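You operate a simulated robot arm through the tools that you are given. There is no shell and no other tool.

You are at the controls of a simulated robot arm. One attempt, no reset.

JOB
Gauge the gap on the stub shaft and fit the shim of that size.
Fine: the tube gauge goes back where it stood.

Only the result counts: the job must be done as asked and must still hold three seconds after the hand-in. Knocking over, shifting, dropping, spilling or breaking anything else fails it.

ROBOT AND FRAMES
A 7-joint arm with a two-finger parallel gripper, fixed in place. Base frame: the origin is on the floor under the middle of its stand, x ahead of it, y to its left, z up; the work surface is at about z = 880. Units: mm, rad, N and s.
With the tool pointing down near the work surface it reaches from about 100 to 640 mm from the base axis. Its first joint turns from -1.152 to 1.152 rad. Payload 1.57 kg.
Tool frame: the origin (TCP) lies between the finger pads and is the grasp point; the fingertips stand 30 mm ahead of it; z points along the fingers, y is the line along which they close. Largest opening 80 mm; finger width 17, thickness 12; the body of the gripper, 40 by 82 mm, starts 80 mm behind the TCP.
Orientation is that of the tool frame in the base frame, as [roll, pitch, yaw] about the fixed x, y, z axes, in that order (R = Rz(yaw) Ry(pitch) Rx(roll)). With the fingers straight down and closing along the base's y, the tool's x points along the base's -x, its y along +y and its z along -z.

CONTROLS
- The arm moves only by the tool nudge_tool. Its arguments are lists of equal length, an entry for each row: "offset": the shift along the base's x, y, z in mm, a list of three; "rot": the turn, a rotation vector about the base's x, y, z in rad, a list of three; "gripper": the opening, from 0 (shut) to 1 (fully open). In form: {"offset": [[tx, ty, tz], ...], "rot": [[wx, wy, wz], ...], "gripper": [gripper, ...]}. A call has 1 to 20 rows; each row is the pose to reach, as a shift and turn from the pose commanded when the call began. A row lasts 0.2 s, in which the tool goes at most 50 mm and 0.15 rad; a call with a longer step from one row to the next is refused whole, and so is a gripper value outside its range. Where a pose cannot be reached the arm comes as near as it can. A force on the tool above 40 N (or 10 N above the force at the start of the call, whichever is more), or a blocked arm, ends the call early, and 0.2 s more pass. Each finger travels about 72 mm/s and halts on what it meets, pressing with about 38 N; the grip force reading is that of the motor and also rises with nothing between the fingers. The clock runs only during rows and for 0.2 s after the last one: add rows that repeat a pose to give the fingers time. It gives the time, the measured TCP pose, the force on the tool (base axes), the opening and the grip force at its end, in the units of the frame above (readings bear some noise), with the torque about the TCP (base axes, N m) and any sound that the robot's microphone picked up.
- Cameras (640 x 400 px; columns grow to the right, rows downward): "scene" is fixed at [54.3, 433.4, 1418.9]; the picture's right is [-0.78, -0.63, 0.00], its down [-0.40, 0.49, -0.78] and it looks along [0.49, -0.60, -0.63] (base axes); focal length 342 px, centre (320, 200). "wrist" rides on the gripper at [72, -7, -122] in the tool frame; the picture's right is [0.09, 1.00, 0.00], its down [-0.84, 0.08, -0.54] and it looks along [-0.54, 0.05, 0.84] (tool axes); focal length 238 px, centre (320, 200).
- capture(camera): a new picture of that camera. No time passes.
- probe_pixels(camera, pixels): for up to 12 pixels [column, row] of the newest picture of that camera ("zoom" is the newest enlarged one), the place [x, y, z] in the base frame of the surface seen there, good to about 2 mm. No time passes.
- zoom(camera, box): a new picture of the part [left, top, right, bottom] of that camera's present view, enlarged. No time passes.
- sign_off(): hands the job in; it is judged then, once.

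Leave the gripper open and the arm clear of the work at the hand-in unless told otherwise.

The tools are called after "Call:" by a JSON object that holds its "method" and its "body". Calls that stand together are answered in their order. nudge_tool: Moves the arm, as the interface text tells. Its arguments: {"type":"object","properties":{"offset":{"type":"array","items":{"type":"array","items":{"type":"number"}}},"rot":{"type":"array","items":{"type":"array","items":{"type":"number"}}},"gripper":{"type":"array","items":{"type":"number"}}},"required":["offset","rot","gripper"]} The other tools are called the same way: capture (camera) takes a picture; probe_pixels (camera, pixels) gives the place of the surface under pixels of a picture; zoom (camera, box) takes an enlarged picture of a part of a camera's view; sign_off () hands the job in.

At the start:

```text
clock: 0.0
position: [420.2, 89.0, 1189.3]
orientation: [3.141, 0.0, -3.141]
ft_force: [-0.2, 0.1, -0.7]
torque: [0.01, 0.03, -0.02]
grip_width: 79.8
finger_force: 0.1
```

scene: 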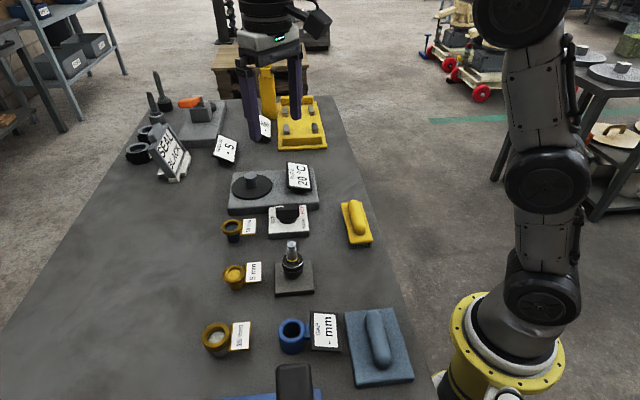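
wrist: 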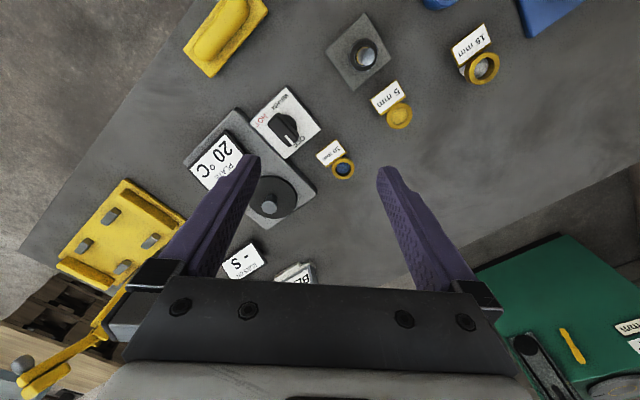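

I'll start by taking enlarged pictures of the work area to identify the stub shaft, the gauge, the shims and the signs.

Call:
{"method": "zoom", "body": {"camera": "scene", "box": [180, 200, 340, 300]}}

Call:
{"method": "zoom", "body": {"camera": "scene", "box": [180, 300, 420, 400]}}

Call:
{"method": "zoom", "body": {"camera": "scene", "box": [110, 60, 350, 210]}}

Call:
{"method": "zoom", "body": {"camera": "wrist", "box": [300, 0, 620, 200]}}

Call:
{"method": "zoom", "body": {"camera": "wrist", "box": [160, 80, 400, 290]}}

```text
4.00 times, centred on (260, 250) of scene
```

zoom: 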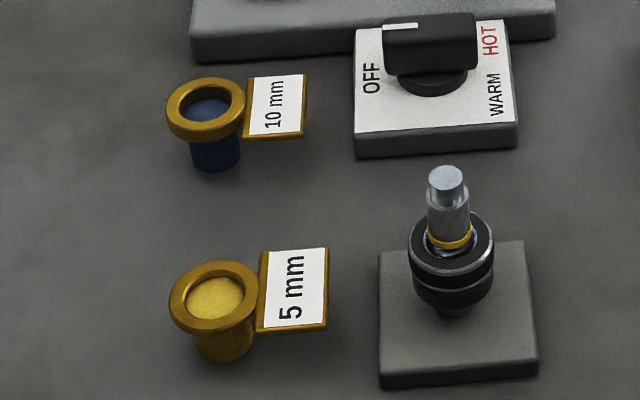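

```text
2.67 times, centred on (300, 350) of scene
```

zoom: 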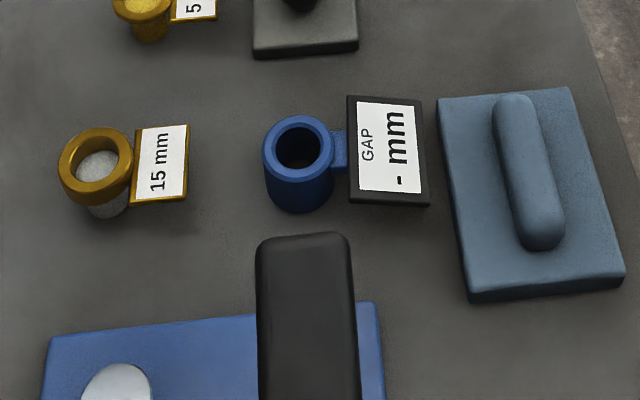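

```text
2.67 times, centred on (230, 135) of scene
```

zoom: 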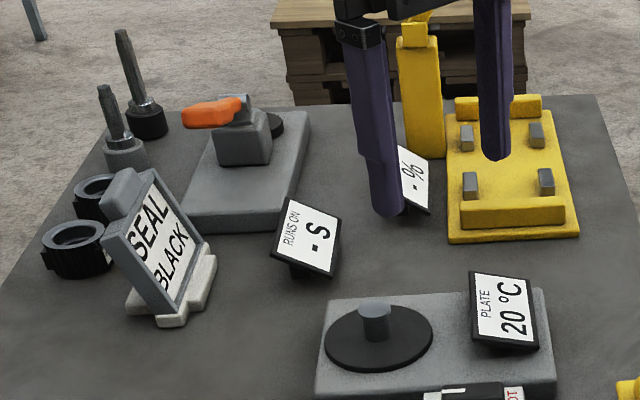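

```text
2.00 times, centred on (460, 100) of wrist
```

zoom: 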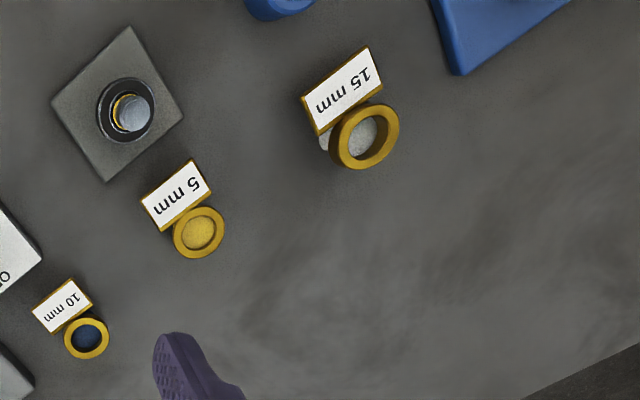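

```text
1.90 times, centred on (280, 185) of wrist
```

zoom: 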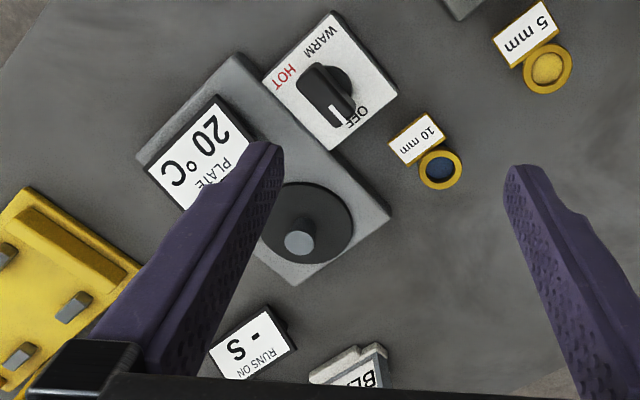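

The shims (5, 10, 15 mm) appear to be gold rings with labels. The blue tube at (292,335) has a "GAP - mm" display, and the stub shaft stands at (292,265). Next I probe positions on these.

Call:
{"method": "capture", "body": {"camera": "scene"}}

Call:
{"method": "probe_pixels", "body": {"camera": "scene", "pixels": [[291, 246], [292, 258], [280, 285], [312, 285], [278, 265], [291, 326], [281, 336], [304, 336], [292, 350], [311, 335], [325, 331], [338, 330]]}}

Call:
{"method": "probe_pixels", "body": {"camera": "scene", "pixels": [[223, 228], [232, 221], [241, 227], [232, 228], [249, 226], [223, 275], [234, 274], [245, 274], [254, 271], [204, 338], [216, 340], [229, 338]]}}

```text
taken
```

scene: 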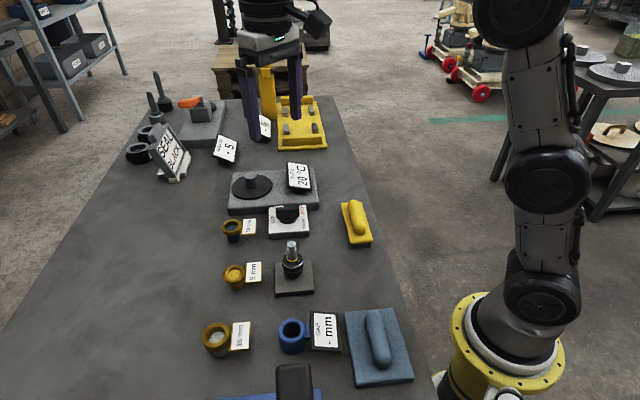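

```text
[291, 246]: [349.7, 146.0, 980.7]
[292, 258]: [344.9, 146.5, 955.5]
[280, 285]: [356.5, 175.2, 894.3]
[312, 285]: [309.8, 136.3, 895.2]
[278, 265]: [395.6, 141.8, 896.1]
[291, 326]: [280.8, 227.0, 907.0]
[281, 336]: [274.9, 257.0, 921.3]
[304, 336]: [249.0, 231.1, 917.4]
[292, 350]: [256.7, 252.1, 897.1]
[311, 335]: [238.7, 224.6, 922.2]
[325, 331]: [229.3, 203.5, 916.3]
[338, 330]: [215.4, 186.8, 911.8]
```

```text
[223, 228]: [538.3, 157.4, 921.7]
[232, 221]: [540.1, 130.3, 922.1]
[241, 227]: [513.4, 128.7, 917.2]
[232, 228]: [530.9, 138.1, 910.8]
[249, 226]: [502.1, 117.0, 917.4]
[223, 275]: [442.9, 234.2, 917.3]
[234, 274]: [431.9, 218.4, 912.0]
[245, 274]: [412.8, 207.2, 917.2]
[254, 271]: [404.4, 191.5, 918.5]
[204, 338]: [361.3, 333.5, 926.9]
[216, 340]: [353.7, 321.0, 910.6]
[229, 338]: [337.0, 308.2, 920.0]
```

The shaft is at about (346,146) with its top at z≈981. The gauge tube is at about (262,241), and the shims sit on posts with rings around z≈918. I'll move the arm back and high so the wrist camera can look closer at these.

Call:
{"method": "nudge_tool", "body": {"offset": [[-40, 10, 0], [-80, 20, -10], [-120, 30, -20], [-160, 40, -30], [-200, 50, -40], [-200, 50, -40]], "rot": [[0, 0, 0], [0, 0, 0], [0, 0, 0], [0, 0, 0], [0, 0, 0], [0, 0, 0]], "gripper": [1, 1, 1, 1, 1, 1]}}

Call:
{"method": "capture", "body": {"camera": "wrist"}}

Call:
{"method": "capture", "body": {"camera": "scene"}}

```text
clock: 1.4
position: [219.1, 140.1, 1148.1]
orientation: [-3.14, 0.001, -3.141]
ft_force: [-0.1, -1.1, 0.4]
torque: [-0.02, -0.01, 0.02]
grip_width: 80.2
finger_force: 0.2
```

```text
taken
```

wrist: 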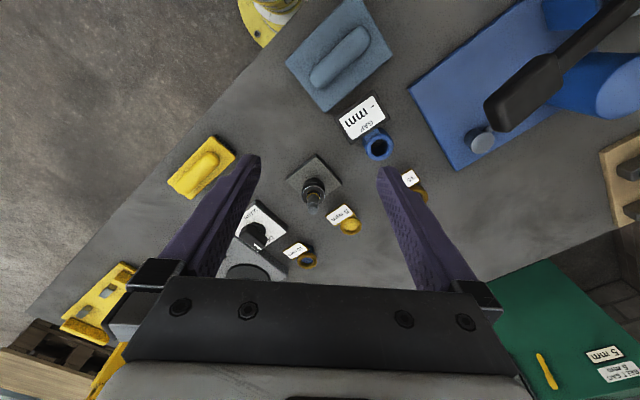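

```text
taken
```

scene: 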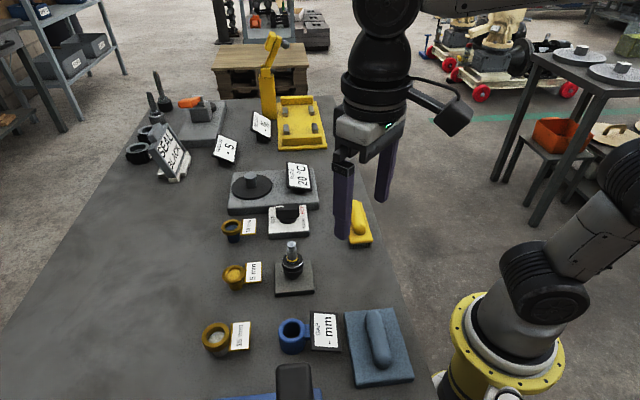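

The wrist view now shows the gauge at (378,145), the shaft at (313,190) and another green bench with a note at about (605,365). I'll zoom in on each.

Call:
{"method": "zoom", "body": {"camera": "wrist", "box": [280, 90, 440, 190]}}

Call:
{"method": "zoom", "body": {"camera": "wrist", "box": [270, 140, 390, 220]}}

Call:
{"method": "zoom", "body": {"camera": "wrist", "box": [480, 280, 640, 400]}}

Call:
{"method": "zoom", "body": {"camera": "wrist", "box": [270, 180, 450, 280]}}

Call:
{"method": "zoom", "body": {"camera": "scene", "box": [250, 230, 330, 300]}}

Call:
{"method": "zoom", "body": {"camera": "scene", "box": [200, 260, 280, 310]}}

Call:
{"method": "zoom", "body": {"camera": "scene", "box": [265, 300, 355, 370]}}

Call:
{"method": "zoom", "body": {"camera": "scene", "box": [190, 310, 270, 370]}}

```text
4.00 times, centred on (360, 140) of wrist
```

zoom: 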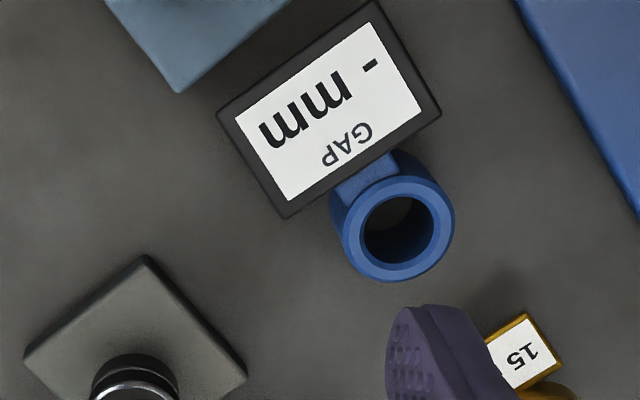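

```text
5.00 times, centred on (330, 180) of wrist
```

zoom: 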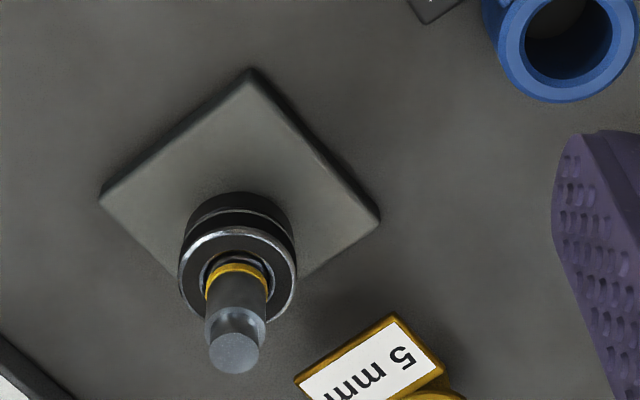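

```text
3.33 times, centred on (560, 340) of wrist
```

zoom: 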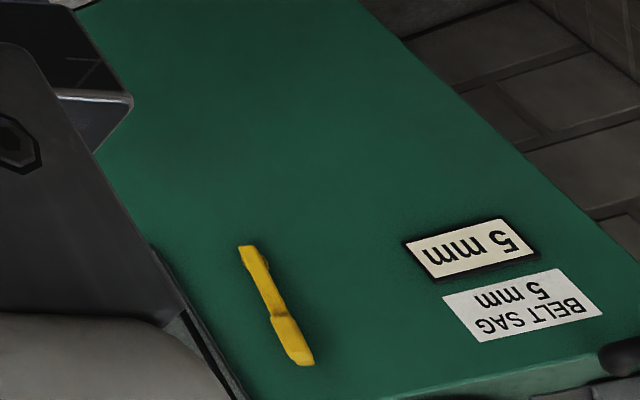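

```text
3.56 times, centred on (360, 230) of wrist
```

zoom: 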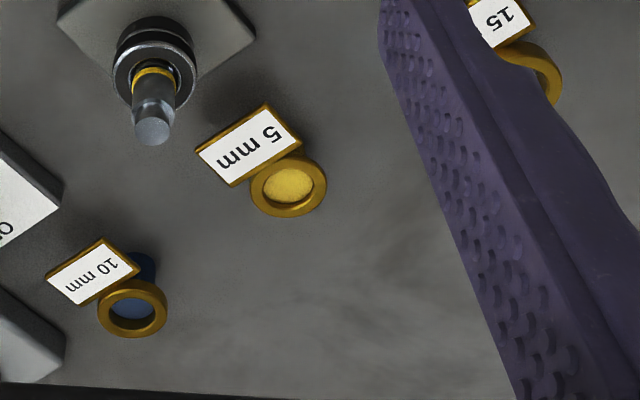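

```text
5.71 times, centred on (290, 265) of scene
```

zoom: 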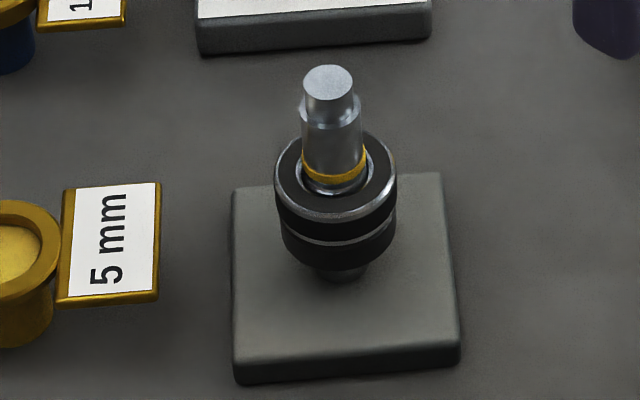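

```text
8.00 times, centred on (240, 285) of scene
```

zoom: 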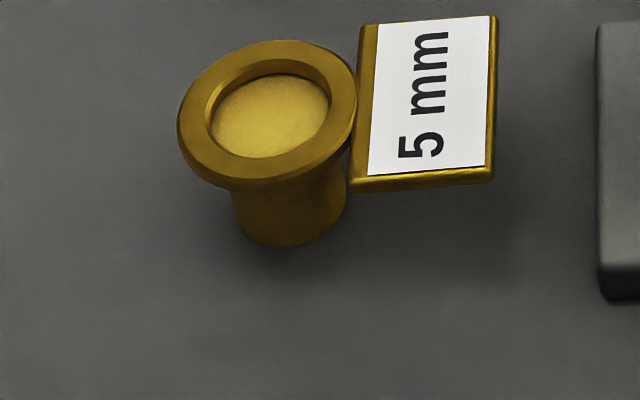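

```text
5.71 times, centred on (310, 335) of scene
```

zoom: 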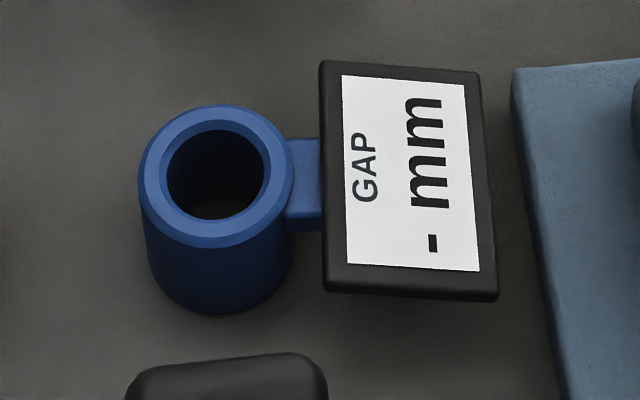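

```text
6.67 times, centred on (230, 340) of scene
```

zoom: 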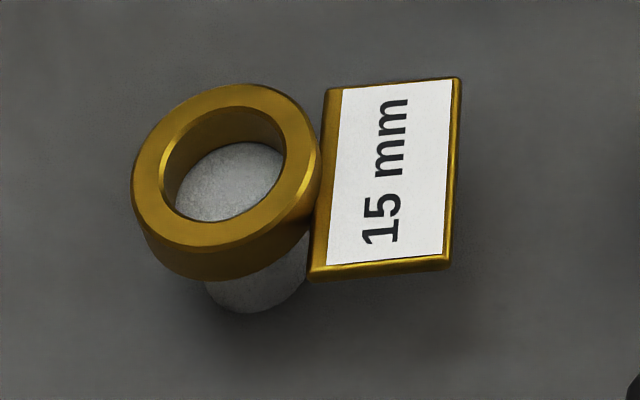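

The tube gauge carries its own GAP display, so it goes over the shaft to read the gap. Next I measure the shaft and the gauge precisely through zoomed probing, starting with the shaft.

Call:
{"method": "zoom", "body": {"camera": "scene", "box": [268, 234, 318, 300]}}

```text
6.06 times, centred on (293, 267) of scene
```

zoom: 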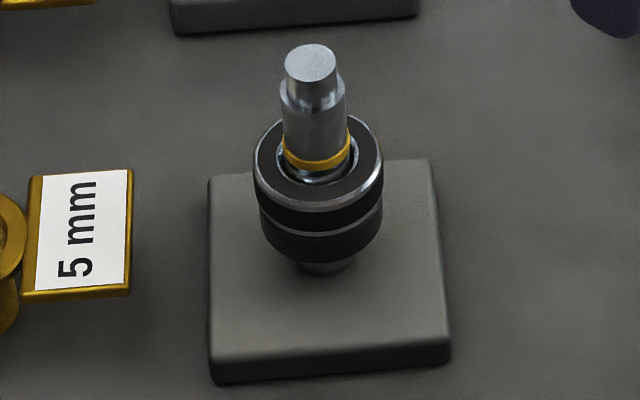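

Call:
{"method": "probe_pixels", "body": {"camera": "zoom", "pixels": [[311, 64], [290, 66], [333, 66], [311, 46], [311, 84], [284, 100], [344, 100], [315, 130], [318, 160], [320, 176], [265, 160], [372, 160]]}}

Call:
{"method": "probe_pixels", "body": {"camera": "zoom", "pixels": [[318, 195], [318, 205], [318, 222], [318, 234], [318, 250], [322, 268], [225, 190], [420, 190], [220, 345], [440, 335], [345, 155], [290, 155]]}}

```text
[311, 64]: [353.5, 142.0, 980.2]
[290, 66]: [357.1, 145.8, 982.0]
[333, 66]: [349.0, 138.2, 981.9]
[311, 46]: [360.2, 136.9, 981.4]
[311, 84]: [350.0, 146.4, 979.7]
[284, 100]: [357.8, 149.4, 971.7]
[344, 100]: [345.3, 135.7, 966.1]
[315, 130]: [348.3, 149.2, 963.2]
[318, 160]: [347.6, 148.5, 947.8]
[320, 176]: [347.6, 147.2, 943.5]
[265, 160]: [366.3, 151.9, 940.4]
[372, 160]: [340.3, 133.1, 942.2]
```

```text
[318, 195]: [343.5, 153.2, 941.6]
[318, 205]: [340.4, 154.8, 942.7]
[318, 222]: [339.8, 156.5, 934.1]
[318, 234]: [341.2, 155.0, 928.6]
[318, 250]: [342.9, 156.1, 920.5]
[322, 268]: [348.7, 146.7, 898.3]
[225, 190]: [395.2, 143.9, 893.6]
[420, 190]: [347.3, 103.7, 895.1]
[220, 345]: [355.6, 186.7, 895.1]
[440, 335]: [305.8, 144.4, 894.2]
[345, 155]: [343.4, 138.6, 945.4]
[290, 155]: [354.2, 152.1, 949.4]
```

Shaft centre is about (353,142), bearing top z≈941.5, tip z≈981. Now I measure the gauge the same way.

Call:
{"method": "zoom", "body": {"camera": "scene", "box": [272, 305, 352, 360]}}

```text
7.27 times, centred on (312, 332) of scene
```

zoom: 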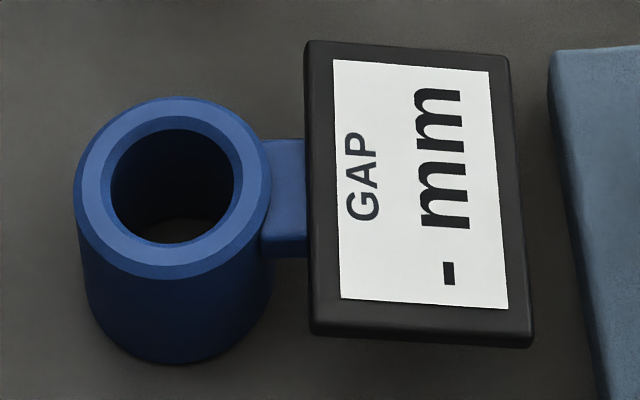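

Call:
{"method": "probe_pixels", "body": {"camera": "zoom", "pixels": [[94, 180], [254, 180], [172, 118], [172, 260], [105, 188], [242, 190], [130, 300], [172, 340], [172, 356], [250, 300], [285, 180], [285, 245]]}}

Call:
{"method": "probe_pixels", "body": {"camera": "zoom", "pixels": [[312, 50], [500, 65], [320, 330], [525, 340], [345, 180], [430, 180], [490, 180], [420, 30], [420, 360], [290, 290], [190, 233], [60, 300]]}}

```text
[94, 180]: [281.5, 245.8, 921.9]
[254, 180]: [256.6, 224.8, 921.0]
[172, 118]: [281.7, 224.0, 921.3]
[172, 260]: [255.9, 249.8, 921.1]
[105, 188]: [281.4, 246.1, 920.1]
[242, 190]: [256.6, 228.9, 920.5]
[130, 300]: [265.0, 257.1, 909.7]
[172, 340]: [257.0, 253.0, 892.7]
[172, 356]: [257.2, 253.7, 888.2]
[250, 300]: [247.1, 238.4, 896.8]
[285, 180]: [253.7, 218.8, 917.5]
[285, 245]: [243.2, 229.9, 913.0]
```

```text
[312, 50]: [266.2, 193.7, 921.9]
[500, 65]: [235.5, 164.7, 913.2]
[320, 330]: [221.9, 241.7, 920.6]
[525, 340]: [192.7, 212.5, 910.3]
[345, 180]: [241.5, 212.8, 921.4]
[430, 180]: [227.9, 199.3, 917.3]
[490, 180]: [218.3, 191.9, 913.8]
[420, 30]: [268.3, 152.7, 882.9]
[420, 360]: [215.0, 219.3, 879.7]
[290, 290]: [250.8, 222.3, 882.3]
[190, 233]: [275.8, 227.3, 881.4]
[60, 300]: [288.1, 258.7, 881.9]
```

Gauge tube centre is about (269,236), OD ≈ 41 mm, height ≈ 41 mm, and its display lies toward (-0.74,-0.68). I need to know how near the blue machine with the black handle and the slate block are, so I probe those.

Call:
{"method": "probe_pixels", "body": {"camera": "scene", "pixels": [[293, 370], [280, 368], [312, 368], [293, 390], [275, 395], [318, 395], [240, 398], [350, 315], [350, 380], [375, 320], [395, 315], [410, 378]]}}

Call:
{"method": "probe_pixels", "body": {"camera": "wrist", "pixels": [[420, 90], [490, 105], [500, 120], [480, 140], [460, 165], [540, 20], [545, 120], [520, 80], [600, 30], [560, 80], [475, 55], [335, 100]]}}

```text
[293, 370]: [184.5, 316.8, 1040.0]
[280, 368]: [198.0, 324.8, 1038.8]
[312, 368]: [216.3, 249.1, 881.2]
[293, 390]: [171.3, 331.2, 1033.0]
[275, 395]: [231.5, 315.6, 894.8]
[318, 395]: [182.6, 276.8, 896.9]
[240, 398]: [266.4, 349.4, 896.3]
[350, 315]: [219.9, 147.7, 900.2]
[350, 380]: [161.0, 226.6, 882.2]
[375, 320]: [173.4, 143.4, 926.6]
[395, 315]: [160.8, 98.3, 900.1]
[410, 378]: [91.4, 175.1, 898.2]
```

```text
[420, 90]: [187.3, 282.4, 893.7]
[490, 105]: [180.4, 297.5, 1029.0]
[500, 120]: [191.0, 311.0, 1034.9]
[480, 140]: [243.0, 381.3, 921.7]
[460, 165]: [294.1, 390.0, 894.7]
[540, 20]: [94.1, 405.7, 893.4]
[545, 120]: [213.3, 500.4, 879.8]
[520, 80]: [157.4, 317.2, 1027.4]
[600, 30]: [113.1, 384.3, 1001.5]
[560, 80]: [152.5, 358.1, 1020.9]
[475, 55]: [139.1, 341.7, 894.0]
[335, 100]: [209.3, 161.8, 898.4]
```

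The machine's black lever end at about (185,310,1040) leaves enough room. Now I move above the gauge at z≈1060, turning +0.744 rad so the fingers close across the tube and perpendicular to the display arm.

Call:
{"method": "nudge_tool", "body": {"offset": [[8, 16, 0], [16, 32, 0], [24, 48, 0], [33, 64, 0], [41, 80, -10], [49, 96.5, -40], [49, 96.5, -70], [49, 96.5, -88], [49, 96.5, -88]], "rot": [[0, 0, 0.13], [0, 0, 0.26], [0, 0, 0.39], [0, 0, 0.52], [0, 0, 0.65], [0, 0, 0.744], [0, 0, 0.744], [0, 0, 0.744], [0, 0, 0.744]], "gripper": [1, 1, 1, 1, 1, 1, 1, 1, 1]}}

Call:
{"method": "capture", "body": {"camera": "wrist"}}

Call:
{"method": "capture", "body": {"camera": "scene"}}

```text
clock: 3.4
position: [268.1, 234.4, 1062.0]
orientation: [3.141, 0.0, -2.394]
ft_force: [-0.2, 0.4, 0.1]
torque: [0.04, 0.01, 0.04]
grip_width: 79.7
finger_force: 0.1
```

```text
taken
```

wrist: 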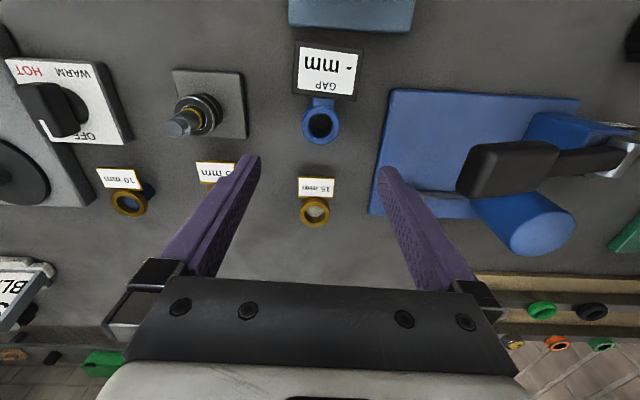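

```text
taken
```

scene: 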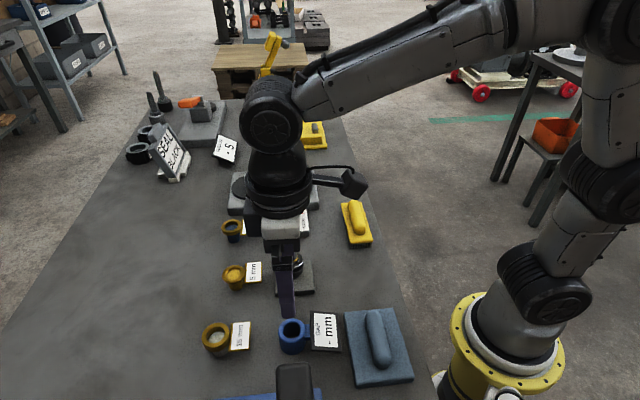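

The gauge is aligned with the gripper. I'll zoom on the tube at (320,122) to refine its centre.

Call:
{"method": "zoom", "body": {"camera": "wrist", "box": [280, 80, 360, 150]}}

```text
5.71 times, centred on (320, 115) of wrist
```

zoom: 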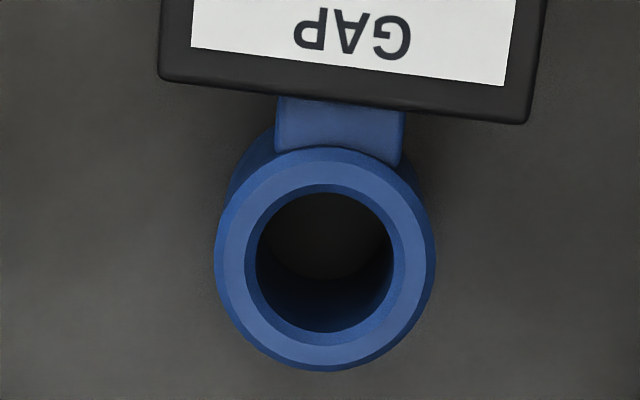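

Call:
{"method": "probe_pixels", "body": {"camera": "zoom", "pixels": [[234, 258], [410, 258], [322, 170], [322, 348], [260, 200], [385, 200], [260, 320], [385, 320], [220, 258], [430, 258], [339, 130], [340, 105]]}}

```text
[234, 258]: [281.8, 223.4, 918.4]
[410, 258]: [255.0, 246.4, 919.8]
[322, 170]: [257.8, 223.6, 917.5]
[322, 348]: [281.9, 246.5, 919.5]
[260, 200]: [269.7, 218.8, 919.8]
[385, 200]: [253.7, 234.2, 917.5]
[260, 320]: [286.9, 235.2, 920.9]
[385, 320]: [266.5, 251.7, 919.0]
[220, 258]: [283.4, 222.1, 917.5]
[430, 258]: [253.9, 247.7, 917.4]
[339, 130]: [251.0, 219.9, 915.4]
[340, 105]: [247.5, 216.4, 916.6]
```

Tube centre refined to about (269.1,235.2) with its top at z≈920, and the TCP is already above it. I'll lower to TCP z≈918 with the gripper open.

Call:
{"method": "nudge_tool", "body": {"offset": [[0, 0, -40], [0, 0, -80], [0, 0, -110], [0, 0, -130], [0, 0, -143], [0, 0, -143]], "rot": [[0, 0, 0], [0, 0, 0], [0, 0, 0], [0, 0, 0], [0, 0, 0], [0, 0, 0]], "gripper": [1, 1, 1, 1, 1, 1]}}

Call:
{"method": "capture", "body": {"camera": "wrist"}}

Call:
{"method": "zoom", "body": {"camera": "scene", "box": [240, 280, 360, 370]}}

```text
clock: 4.8
position: [269.7, 235.6, 917.3]
orientation: [-3.141, 0.001, -2.399]
ft_force: [-0.5, 0.1, 0.3]
torque: [0.0, -0.01, 0.03]
grip_width: 80.1
finger_force: 0.3
```

```text
taken
```

wrist: 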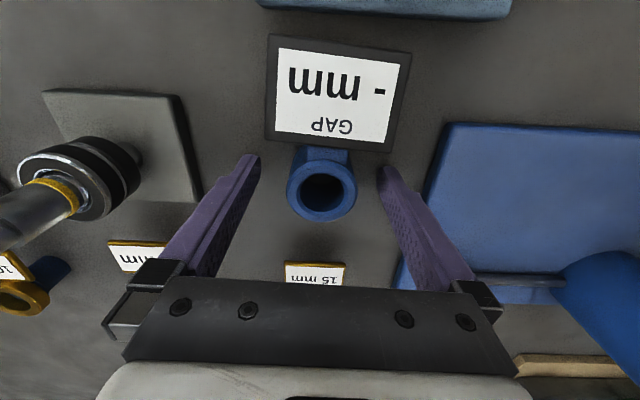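

```text
4.44 times, centred on (300, 325) of scene
```

zoom: 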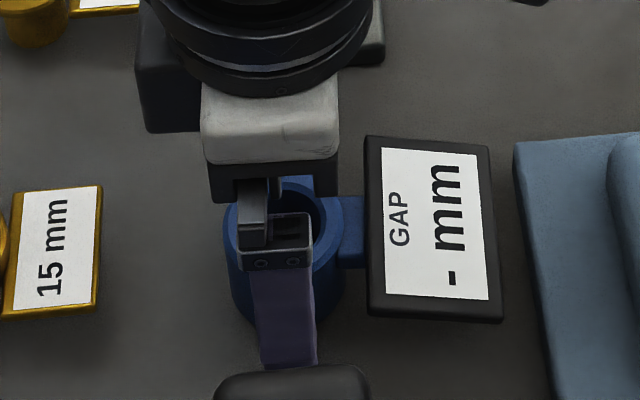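

The fingers straddle the tube. Now I close on it.

Call:
{"method": "nudge_tool", "body": {"offset": [[0, 0, 0], [0, 0, 0], [0, 0, 0], [0, 0, 0]], "rot": [[0, 0, 0], [0, 0, 0], [0, 0, 0], [0, 0, 0]], "gripper": [0.3, 0.3, 0.3, 0.3]}}

Call:
{"method": "capture", "body": {"camera": "wrist"}}

```text
clock: 5.8
position: [267.6, 234.8, 917.0]
orientation: [-3.14, 0.0, -2.395]
ft_force: [0.6, 0.2, 0.3]
torque: [-0.06, -0.01, 0.01]
grip_width: 42.0
finger_force: 38.1
```

```text
taken
```

wrist: 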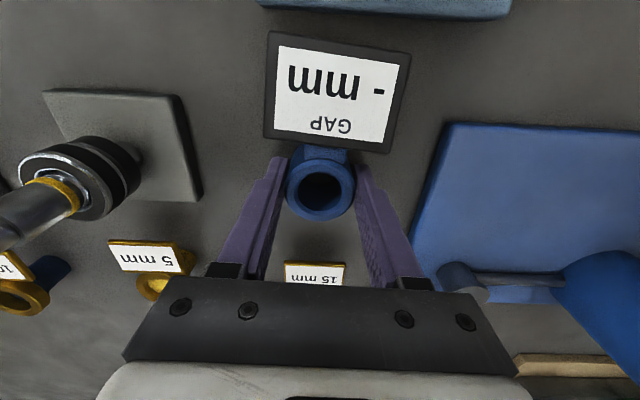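

Gripped firmly at 42 mm with 38 N, and the gauge hardly shifted. I lift it 130 mm straight up and look at the shaft again from there.

Call:
{"method": "nudge_tool", "body": {"offset": [[0, 0, 15], [0, 0, 45], [0, 0, 90], [0, 0, 130], [0, 0, 130]], "rot": [[0, 0, 0], [0, 0, 0], [0, 0, 0], [0, 0, 0], [0, 0, 0]], "gripper": [0.3, 0.3, 0.3, 0.3, 0.3]}}

Call:
{"method": "capture", "body": {"camera": "wrist"}}

Call:
{"method": "capture", "body": {"camera": "scene"}}

```text
clock: 7.0
position: [269.3, 233.5, 1048.4]
orientation: [-3.14, 0.0, -2.398]
ft_force: [0.7, 0.5, -3.1]
torque: [0.0, -0.01, -0.03]
grip_width: 41.8
finger_force: 37.4
```

```text
taken
```

wrist: 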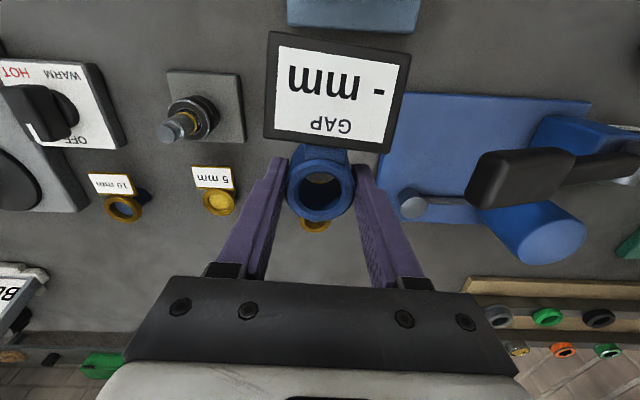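

```text
taken
```

scene: 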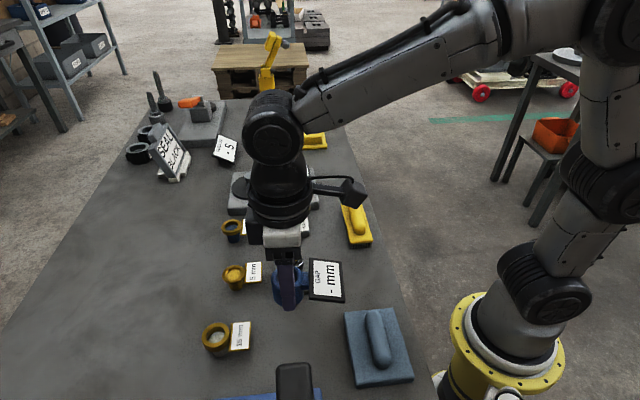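

The gauge is held steady. I zoom on the shaft at (185,122) of the wrist view to refine its centre.

Call:
{"method": "zoom", "body": {"camera": "wrist", "box": [145, 80, 235, 150]}}

```text
5.71 times, centred on (190, 115) of wrist
```

zoom: 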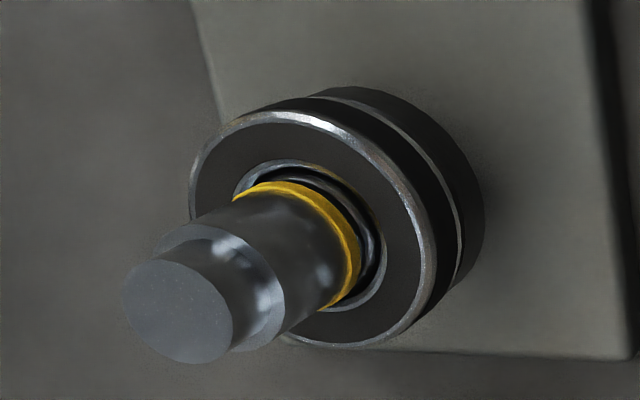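

Call:
{"method": "probe_pixels", "body": {"camera": "zoom", "pixels": [[177, 310], [130, 290], [225, 330], [150, 270], [205, 355], [215, 150], [300, 118], [415, 250], [350, 340], [205, 190], [300, 160], [400, 310]]}}

Call:
{"method": "probe_pixels", "body": {"camera": "zoom", "pixels": [[310, 185], [320, 200], [350, 240], [355, 250], [370, 230], [378, 240], [300, 260], [330, 170], [200, 225], [255, 240], [275, 270], [340, 310]]}}

```text
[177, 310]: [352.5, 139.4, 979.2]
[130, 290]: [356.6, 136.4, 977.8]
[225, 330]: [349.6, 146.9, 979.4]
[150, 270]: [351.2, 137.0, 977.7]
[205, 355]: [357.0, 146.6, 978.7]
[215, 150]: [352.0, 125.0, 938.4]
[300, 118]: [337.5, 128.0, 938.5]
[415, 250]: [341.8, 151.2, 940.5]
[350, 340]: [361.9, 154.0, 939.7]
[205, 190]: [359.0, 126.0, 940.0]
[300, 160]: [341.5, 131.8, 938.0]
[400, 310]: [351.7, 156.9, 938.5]
```

```text
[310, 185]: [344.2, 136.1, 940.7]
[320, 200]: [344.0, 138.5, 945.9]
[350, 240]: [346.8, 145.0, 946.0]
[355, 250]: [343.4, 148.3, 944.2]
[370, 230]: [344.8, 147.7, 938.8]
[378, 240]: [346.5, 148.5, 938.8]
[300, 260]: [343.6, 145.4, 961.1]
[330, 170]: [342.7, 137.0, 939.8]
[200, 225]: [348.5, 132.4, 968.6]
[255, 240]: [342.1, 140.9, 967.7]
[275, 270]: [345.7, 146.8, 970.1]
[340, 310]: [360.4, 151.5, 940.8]
```

Shaft centre averages to about (353,141.6), with bearing top z≈940. I move the gauge over it at the present height, with 30 mm clear above the tip.

Call:
{"method": "nudge_tool", "body": {"offset": [[15, -16, 0], [38, -42, 0], [62, -69, 0], [78, -87, 0], [84, -93.6, 0], [84, -93.6, 0]], "rot": [[0, 0, 0], [0, 0, 0], [0, 0, 0], [0, 0, 0], [0, 0, 0], [0, 0, 0]], "gripper": [0.3, 0.3, 0.3, 0.3, 0.3, 0.3]}}

Call:
{"method": "capture", "body": {"camera": "wrist"}}

Call:
{"method": "zoom", "body": {"camera": "wrist", "box": [260, 130, 380, 230]}}

Call:
{"method": "zoom", "body": {"camera": "scene", "box": [240, 200, 360, 300]}}

```text
clock: 8.4
position: [352.9, 141.8, 1048.0]
orientation: [3.142, -0.002, -2.396]
ft_force: [-0.3, -0.7, -2.1]
torque: [0.02, -0.03, 0.03]
grip_width: 41.9
finger_force: 38.1
```

```text
taken
```

wrist: 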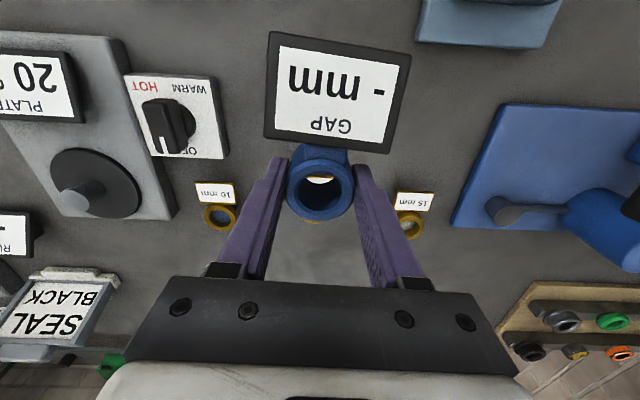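

```text
4.00 times, centred on (320, 180) of wrist
```

zoom: 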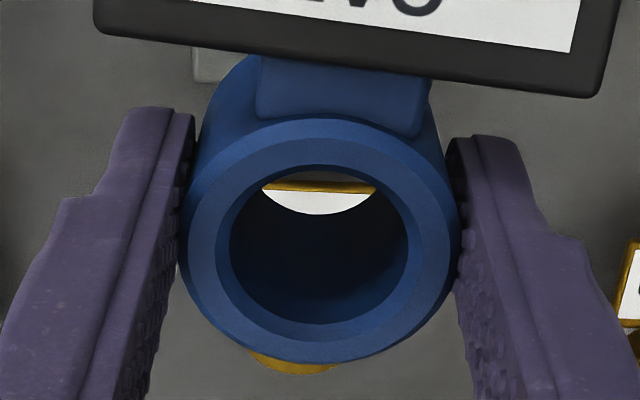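

```text
4.00 times, centred on (300, 250) of scene
```

zoom: 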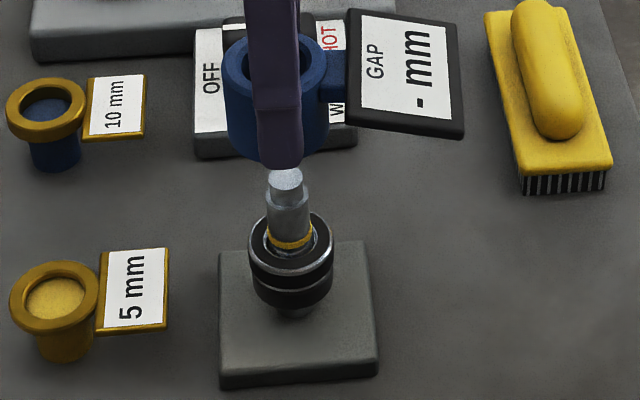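

The tube hangs above the shaft. I probe the held tube's rim to verify its centre against the shaft.

Call:
{"method": "zoom", "body": {"camera": "wrist", "box": [260, 130, 380, 230]}}

Call:
{"method": "probe_pixels", "body": {"camera": "zoom", "pixels": [[210, 240], [430, 240], [320, 152], [320, 335], [240, 175], [400, 175], [240, 305], [400, 305], [192, 240], [452, 240]]}}

Call:
{"method": "probe_pixels", "body": {"camera": "scene", "pixels": [[298, 220], [298, 235], [318, 222], [297, 244], [292, 280]]}}

```text
4.00 times, centred on (320, 180) of wrist
```

zoom: 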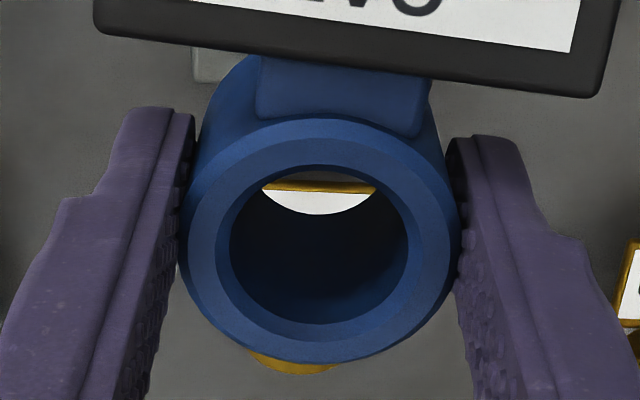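

```text
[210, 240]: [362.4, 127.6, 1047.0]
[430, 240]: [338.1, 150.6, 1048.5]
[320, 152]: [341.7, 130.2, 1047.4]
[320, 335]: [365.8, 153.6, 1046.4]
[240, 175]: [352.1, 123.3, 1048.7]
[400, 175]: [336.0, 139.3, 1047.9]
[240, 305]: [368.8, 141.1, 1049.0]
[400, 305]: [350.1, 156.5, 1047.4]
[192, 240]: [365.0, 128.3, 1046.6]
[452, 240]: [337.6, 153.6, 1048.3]
```

```text
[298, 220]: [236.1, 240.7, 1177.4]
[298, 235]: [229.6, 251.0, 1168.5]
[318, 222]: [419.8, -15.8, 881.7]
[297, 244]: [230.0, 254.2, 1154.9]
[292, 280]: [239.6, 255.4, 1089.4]
```

I'll cross-check with the fixed camera: rim of the held tube and shaft tip from the same viewpoint.

Call:
{"method": "zoom", "body": {"camera": "scene", "box": [270, 195, 340, 265]}}

```text
5.71 times, centred on (305, 230) of scene
```

zoom: 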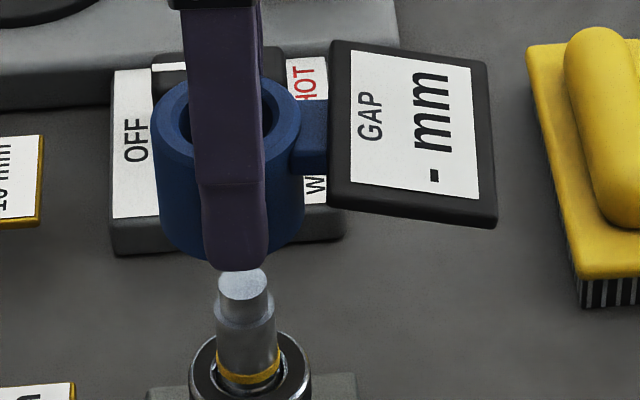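

Both views agree with alignment within about 1.5 mm, and the bore has about 3 mm radial clearance. I lower 35 mm gently so the tip enters the bore; the force limit guards it.

Call:
{"method": "nudge_tool", "body": {"offset": [[0, 0, -10], [0, 0, -20], [0, 0, -26], [0, 0, -30], [0, 0, -35], [0, 0, -35]], "rot": [[0, 0, 0], [0, 0, 0], [0, 0, 0], [0, 0, 0], [0, 0, 0], [0, 0, 0]], "gripper": [0.3, 0.3, 0.3, 0.3, 0.3, 0.3]}}

Call:
{"method": "zoom", "body": {"camera": "wrist", "box": [260, 130, 380, 230]}}

Call:
{"method": "zoom", "body": {"camera": "scene", "box": [250, 205, 340, 285]}}

```text
clock: 9.8
position: [352.8, 142.0, 1012.6]
orientation: [3.141, 0.0, -2.397]
ft_force: [0.7, -0.4, -3.3]
torque: [0.0, -0.03, -0.04]
grip_width: 42.2
finger_force: 38.0
```

```text
4.00 times, centred on (320, 180) of wrist
```

zoom: 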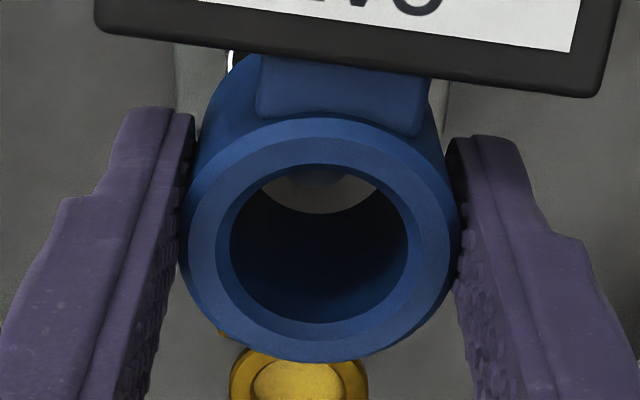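

```text
5.00 times, centred on (295, 245) of scene
```

zoom: 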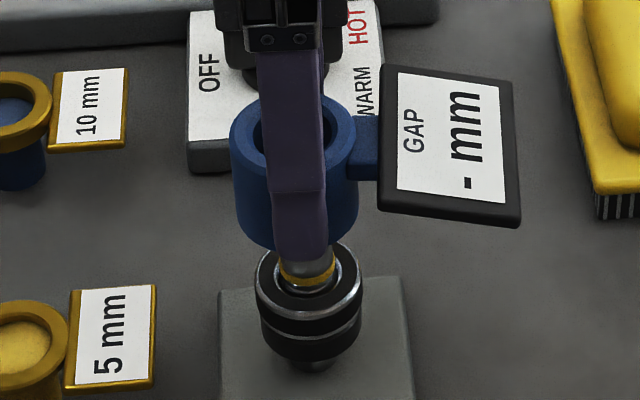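

The tip has entered the bore without contact force. I'll zoom in more on the scene view to measure the tube edges against the shaft axis before going further.

Call:
{"method": "zoom", "body": {"camera": "scene", "box": [290, 220, 330, 250]}}

Call:
{"method": "zoom", "body": {"camera": "scene", "box": [275, 225, 325, 265]}}

Call:
{"method": "zoom", "body": {"camera": "scene", "box": [275, 245, 315, 285]}}

```text
13.33 times, centred on (310, 235) of scene
```

zoom: 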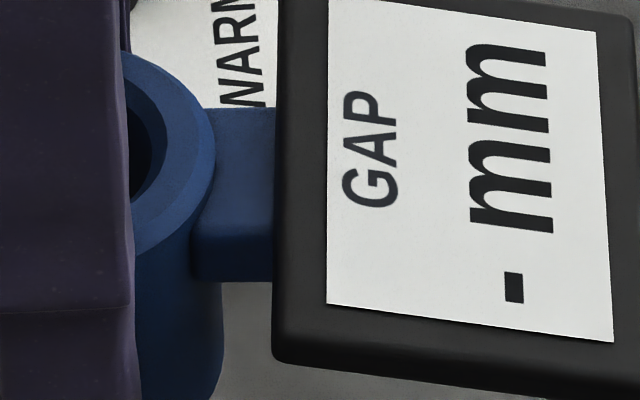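

```text
10.00 times, centred on (300, 245) of scene
```

zoom: 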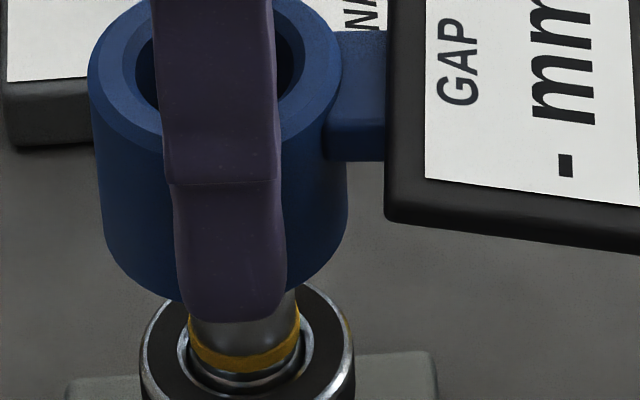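

```text
10.00 times, centred on (295, 265) of scene
```

zoom: 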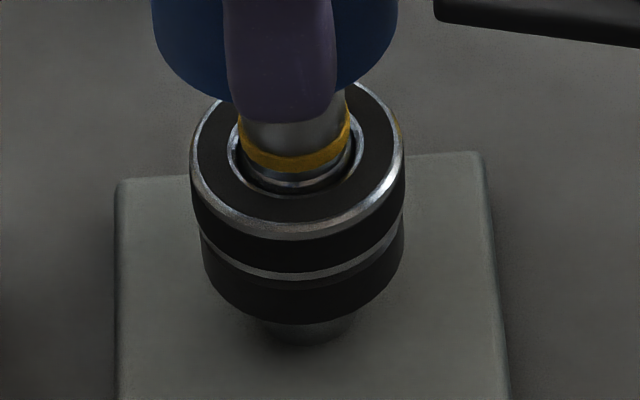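

Edges in the scene view put the tube axis about 1.5 mm left of the shaft axis. I shift the tool by (-1.2,-0.7) and lower further by 20 mm, slowly.

Call:
{"method": "nudge_tool", "body": {"offset": [[-1.2, -0.7, 0], [-1.2, -0.7, -4], [-1.2, -0.7, -8], [-1.2, -0.7, -12], [-1.2, -0.7, -16], [-1.2, -0.7, -20], [-1.2, -0.7, -20]], "rot": [[0, 0, 0], [0, 0, 0], [0, 0, 0], [0, 0, 0], [0, 0, 0], [0, 0, 0], [0, 0, 0]], "gripper": [0.3, 0.3, 0.3, 0.3, 0.3, 0.3, 0.3]}}

Call:
{"method": "zoom", "body": {"camera": "scene", "box": [265, 225, 345, 285]}}

Call:
{"method": "capture", "body": {"camera": "wrist"}}

```text
clock: 11.4
position: [352.0, 141.9, 992.6]
orientation: [-3.141, 0.001, -2.396]
ft_force: [0.7, -0.4, -2.4]
torque: [0.0, -0.06, 0.01]
grip_width: 41.7
finger_force: 37.7
```

```text
6.67 times, centred on (305, 255) of scene
```

zoom: 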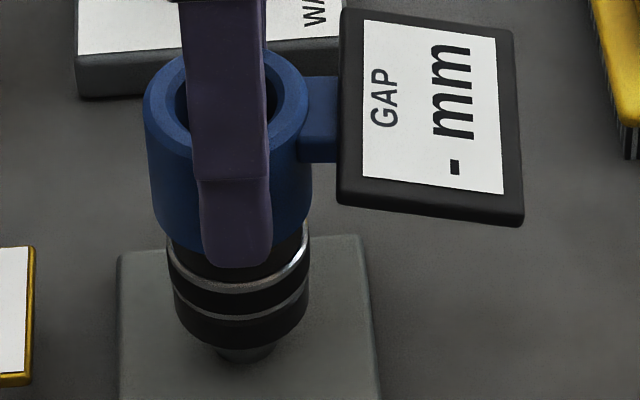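

```text
taken
```

wrist: 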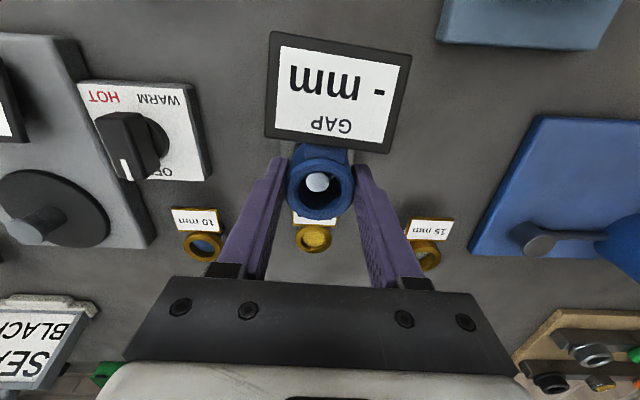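

The shaft tip is visible inside the bore at (318,183) of the wrist view. I zoom in to check it is centred.

Call:
{"method": "zoom", "body": {"camera": "wrist", "box": [270, 140, 370, 225]}}

```text
4.71 times, centred on (320, 182) of wrist
```

zoom: 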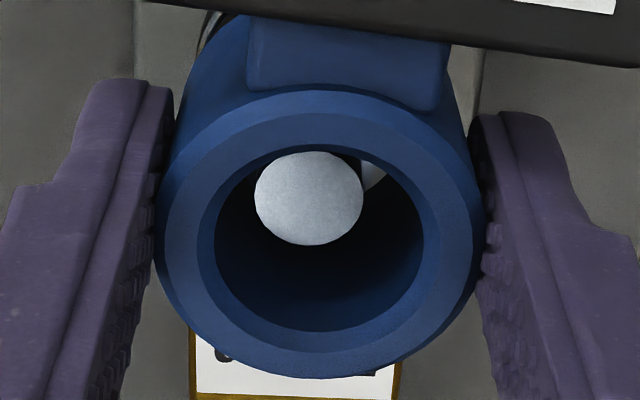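

Tip centre sits about 1.4 mm left of the bore centre in the wrist view. I shift (+1.0,-1.0) to centre it and lower the last ~15 mm in small steps until it touches the bearing.

Call:
{"method": "nudge_tool", "body": {"offset": [[1.0, -1.0, 0], [1.0, -1.0, -3], [1.0, -1.0, -6], [1.0, -1.0, -9], [1.0, -1.0, -11], [1.0, -1.0, -12.5], [1.0, -1.0, -12.5]], "rot": [[0, 0, 0], [0, 0, 0], [0, 0, 0], [0, 0, 0], [0, 0, 0], [0, 0, 0], [0, 0, 0]], "gripper": [0.3, 0.3, 0.3, 0.3, 0.3, 0.3, 0.3]}}

Call:
{"method": "zoom", "body": {"camera": "scene", "box": [265, 225, 345, 285]}}

Call:
{"method": "zoom", "body": {"camera": "wrist", "box": [250, 20, 430, 225]}}

```text
clock: 13.0
position: [353.1, 140.2, 980.7]
orientation: [3.141, 0.001, -2.397]
ft_force: [-0.2, -1.1, -3.2]
torque: [0.01, -0.04, -0.01]
grip_width: 41.8
finger_force: 37.6
```

```text
6.67 times, centred on (305, 255) of scene
```

zoom: 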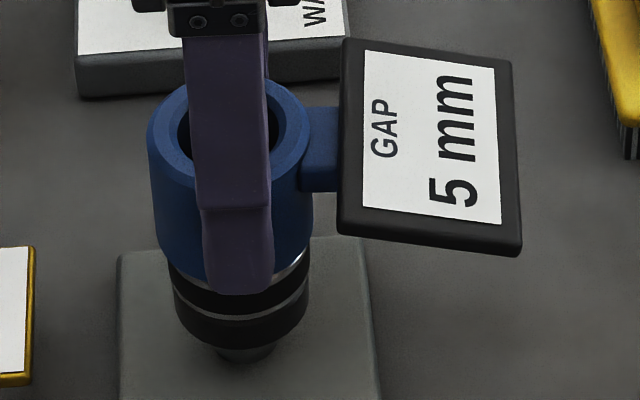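

```text
1.95 times, centred on (340, 122) of wrist
```

zoom: 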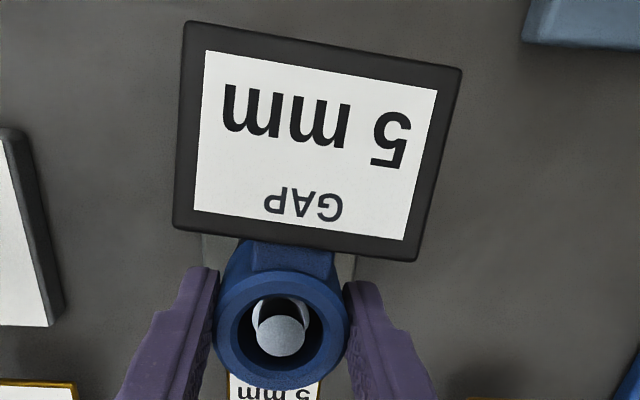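

The display now reads "5 mm". To confirm the reading is settled, I lower gently in 1 mm steps to seat it lightly and hold.

Call:
{"method": "nudge_tool", "body": {"offset": [[0, 0, -1], [0, 0, -2], [0, 0, -3], [0, 0, -3], [0, 0, -3], [0, 0, -3]], "rot": [[0, 0, 0], [0, 0, 0], [0, 0, 0], [0, 0, 0], [0, 0, 0], [0, 0, 0]], "gripper": [0.3, 0.3, 0.3, 0.3, 0.3, 0.3]}}

Call:
{"method": "zoom", "body": {"camera": "scene", "box": [265, 225, 345, 285]}}

Call:
{"method": "zoom", "body": {"camera": "wrist", "box": [270, 140, 370, 225]}}

```text
clock: 14.4
position: [353.2, 139.7, 977.6]
orientation: [-3.141, 0.002, -2.395]
ft_force: [-1.9, 1.5, 8.9]
torque: [0.08, 0.09, 0.07]
grip_width: 41.4
finger_force: 38.6
```

```text
6.67 times, centred on (305, 255) of scene
```

zoom: 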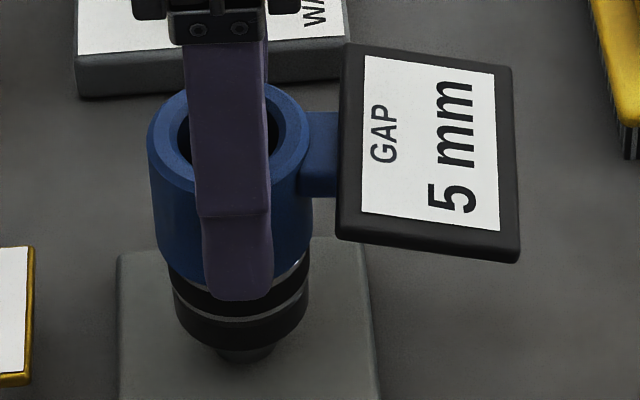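

```text
4.71 times, centred on (320, 182) of wrist
```

zoom: 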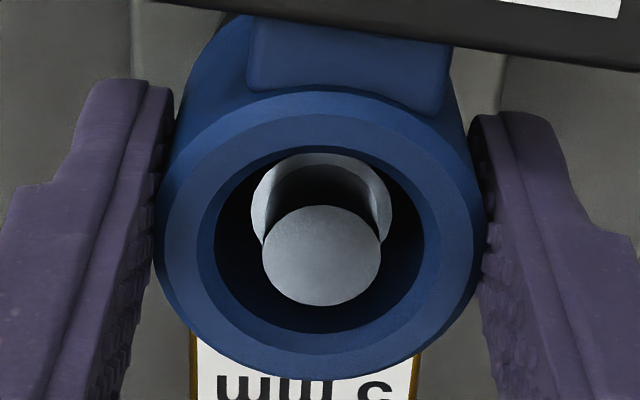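

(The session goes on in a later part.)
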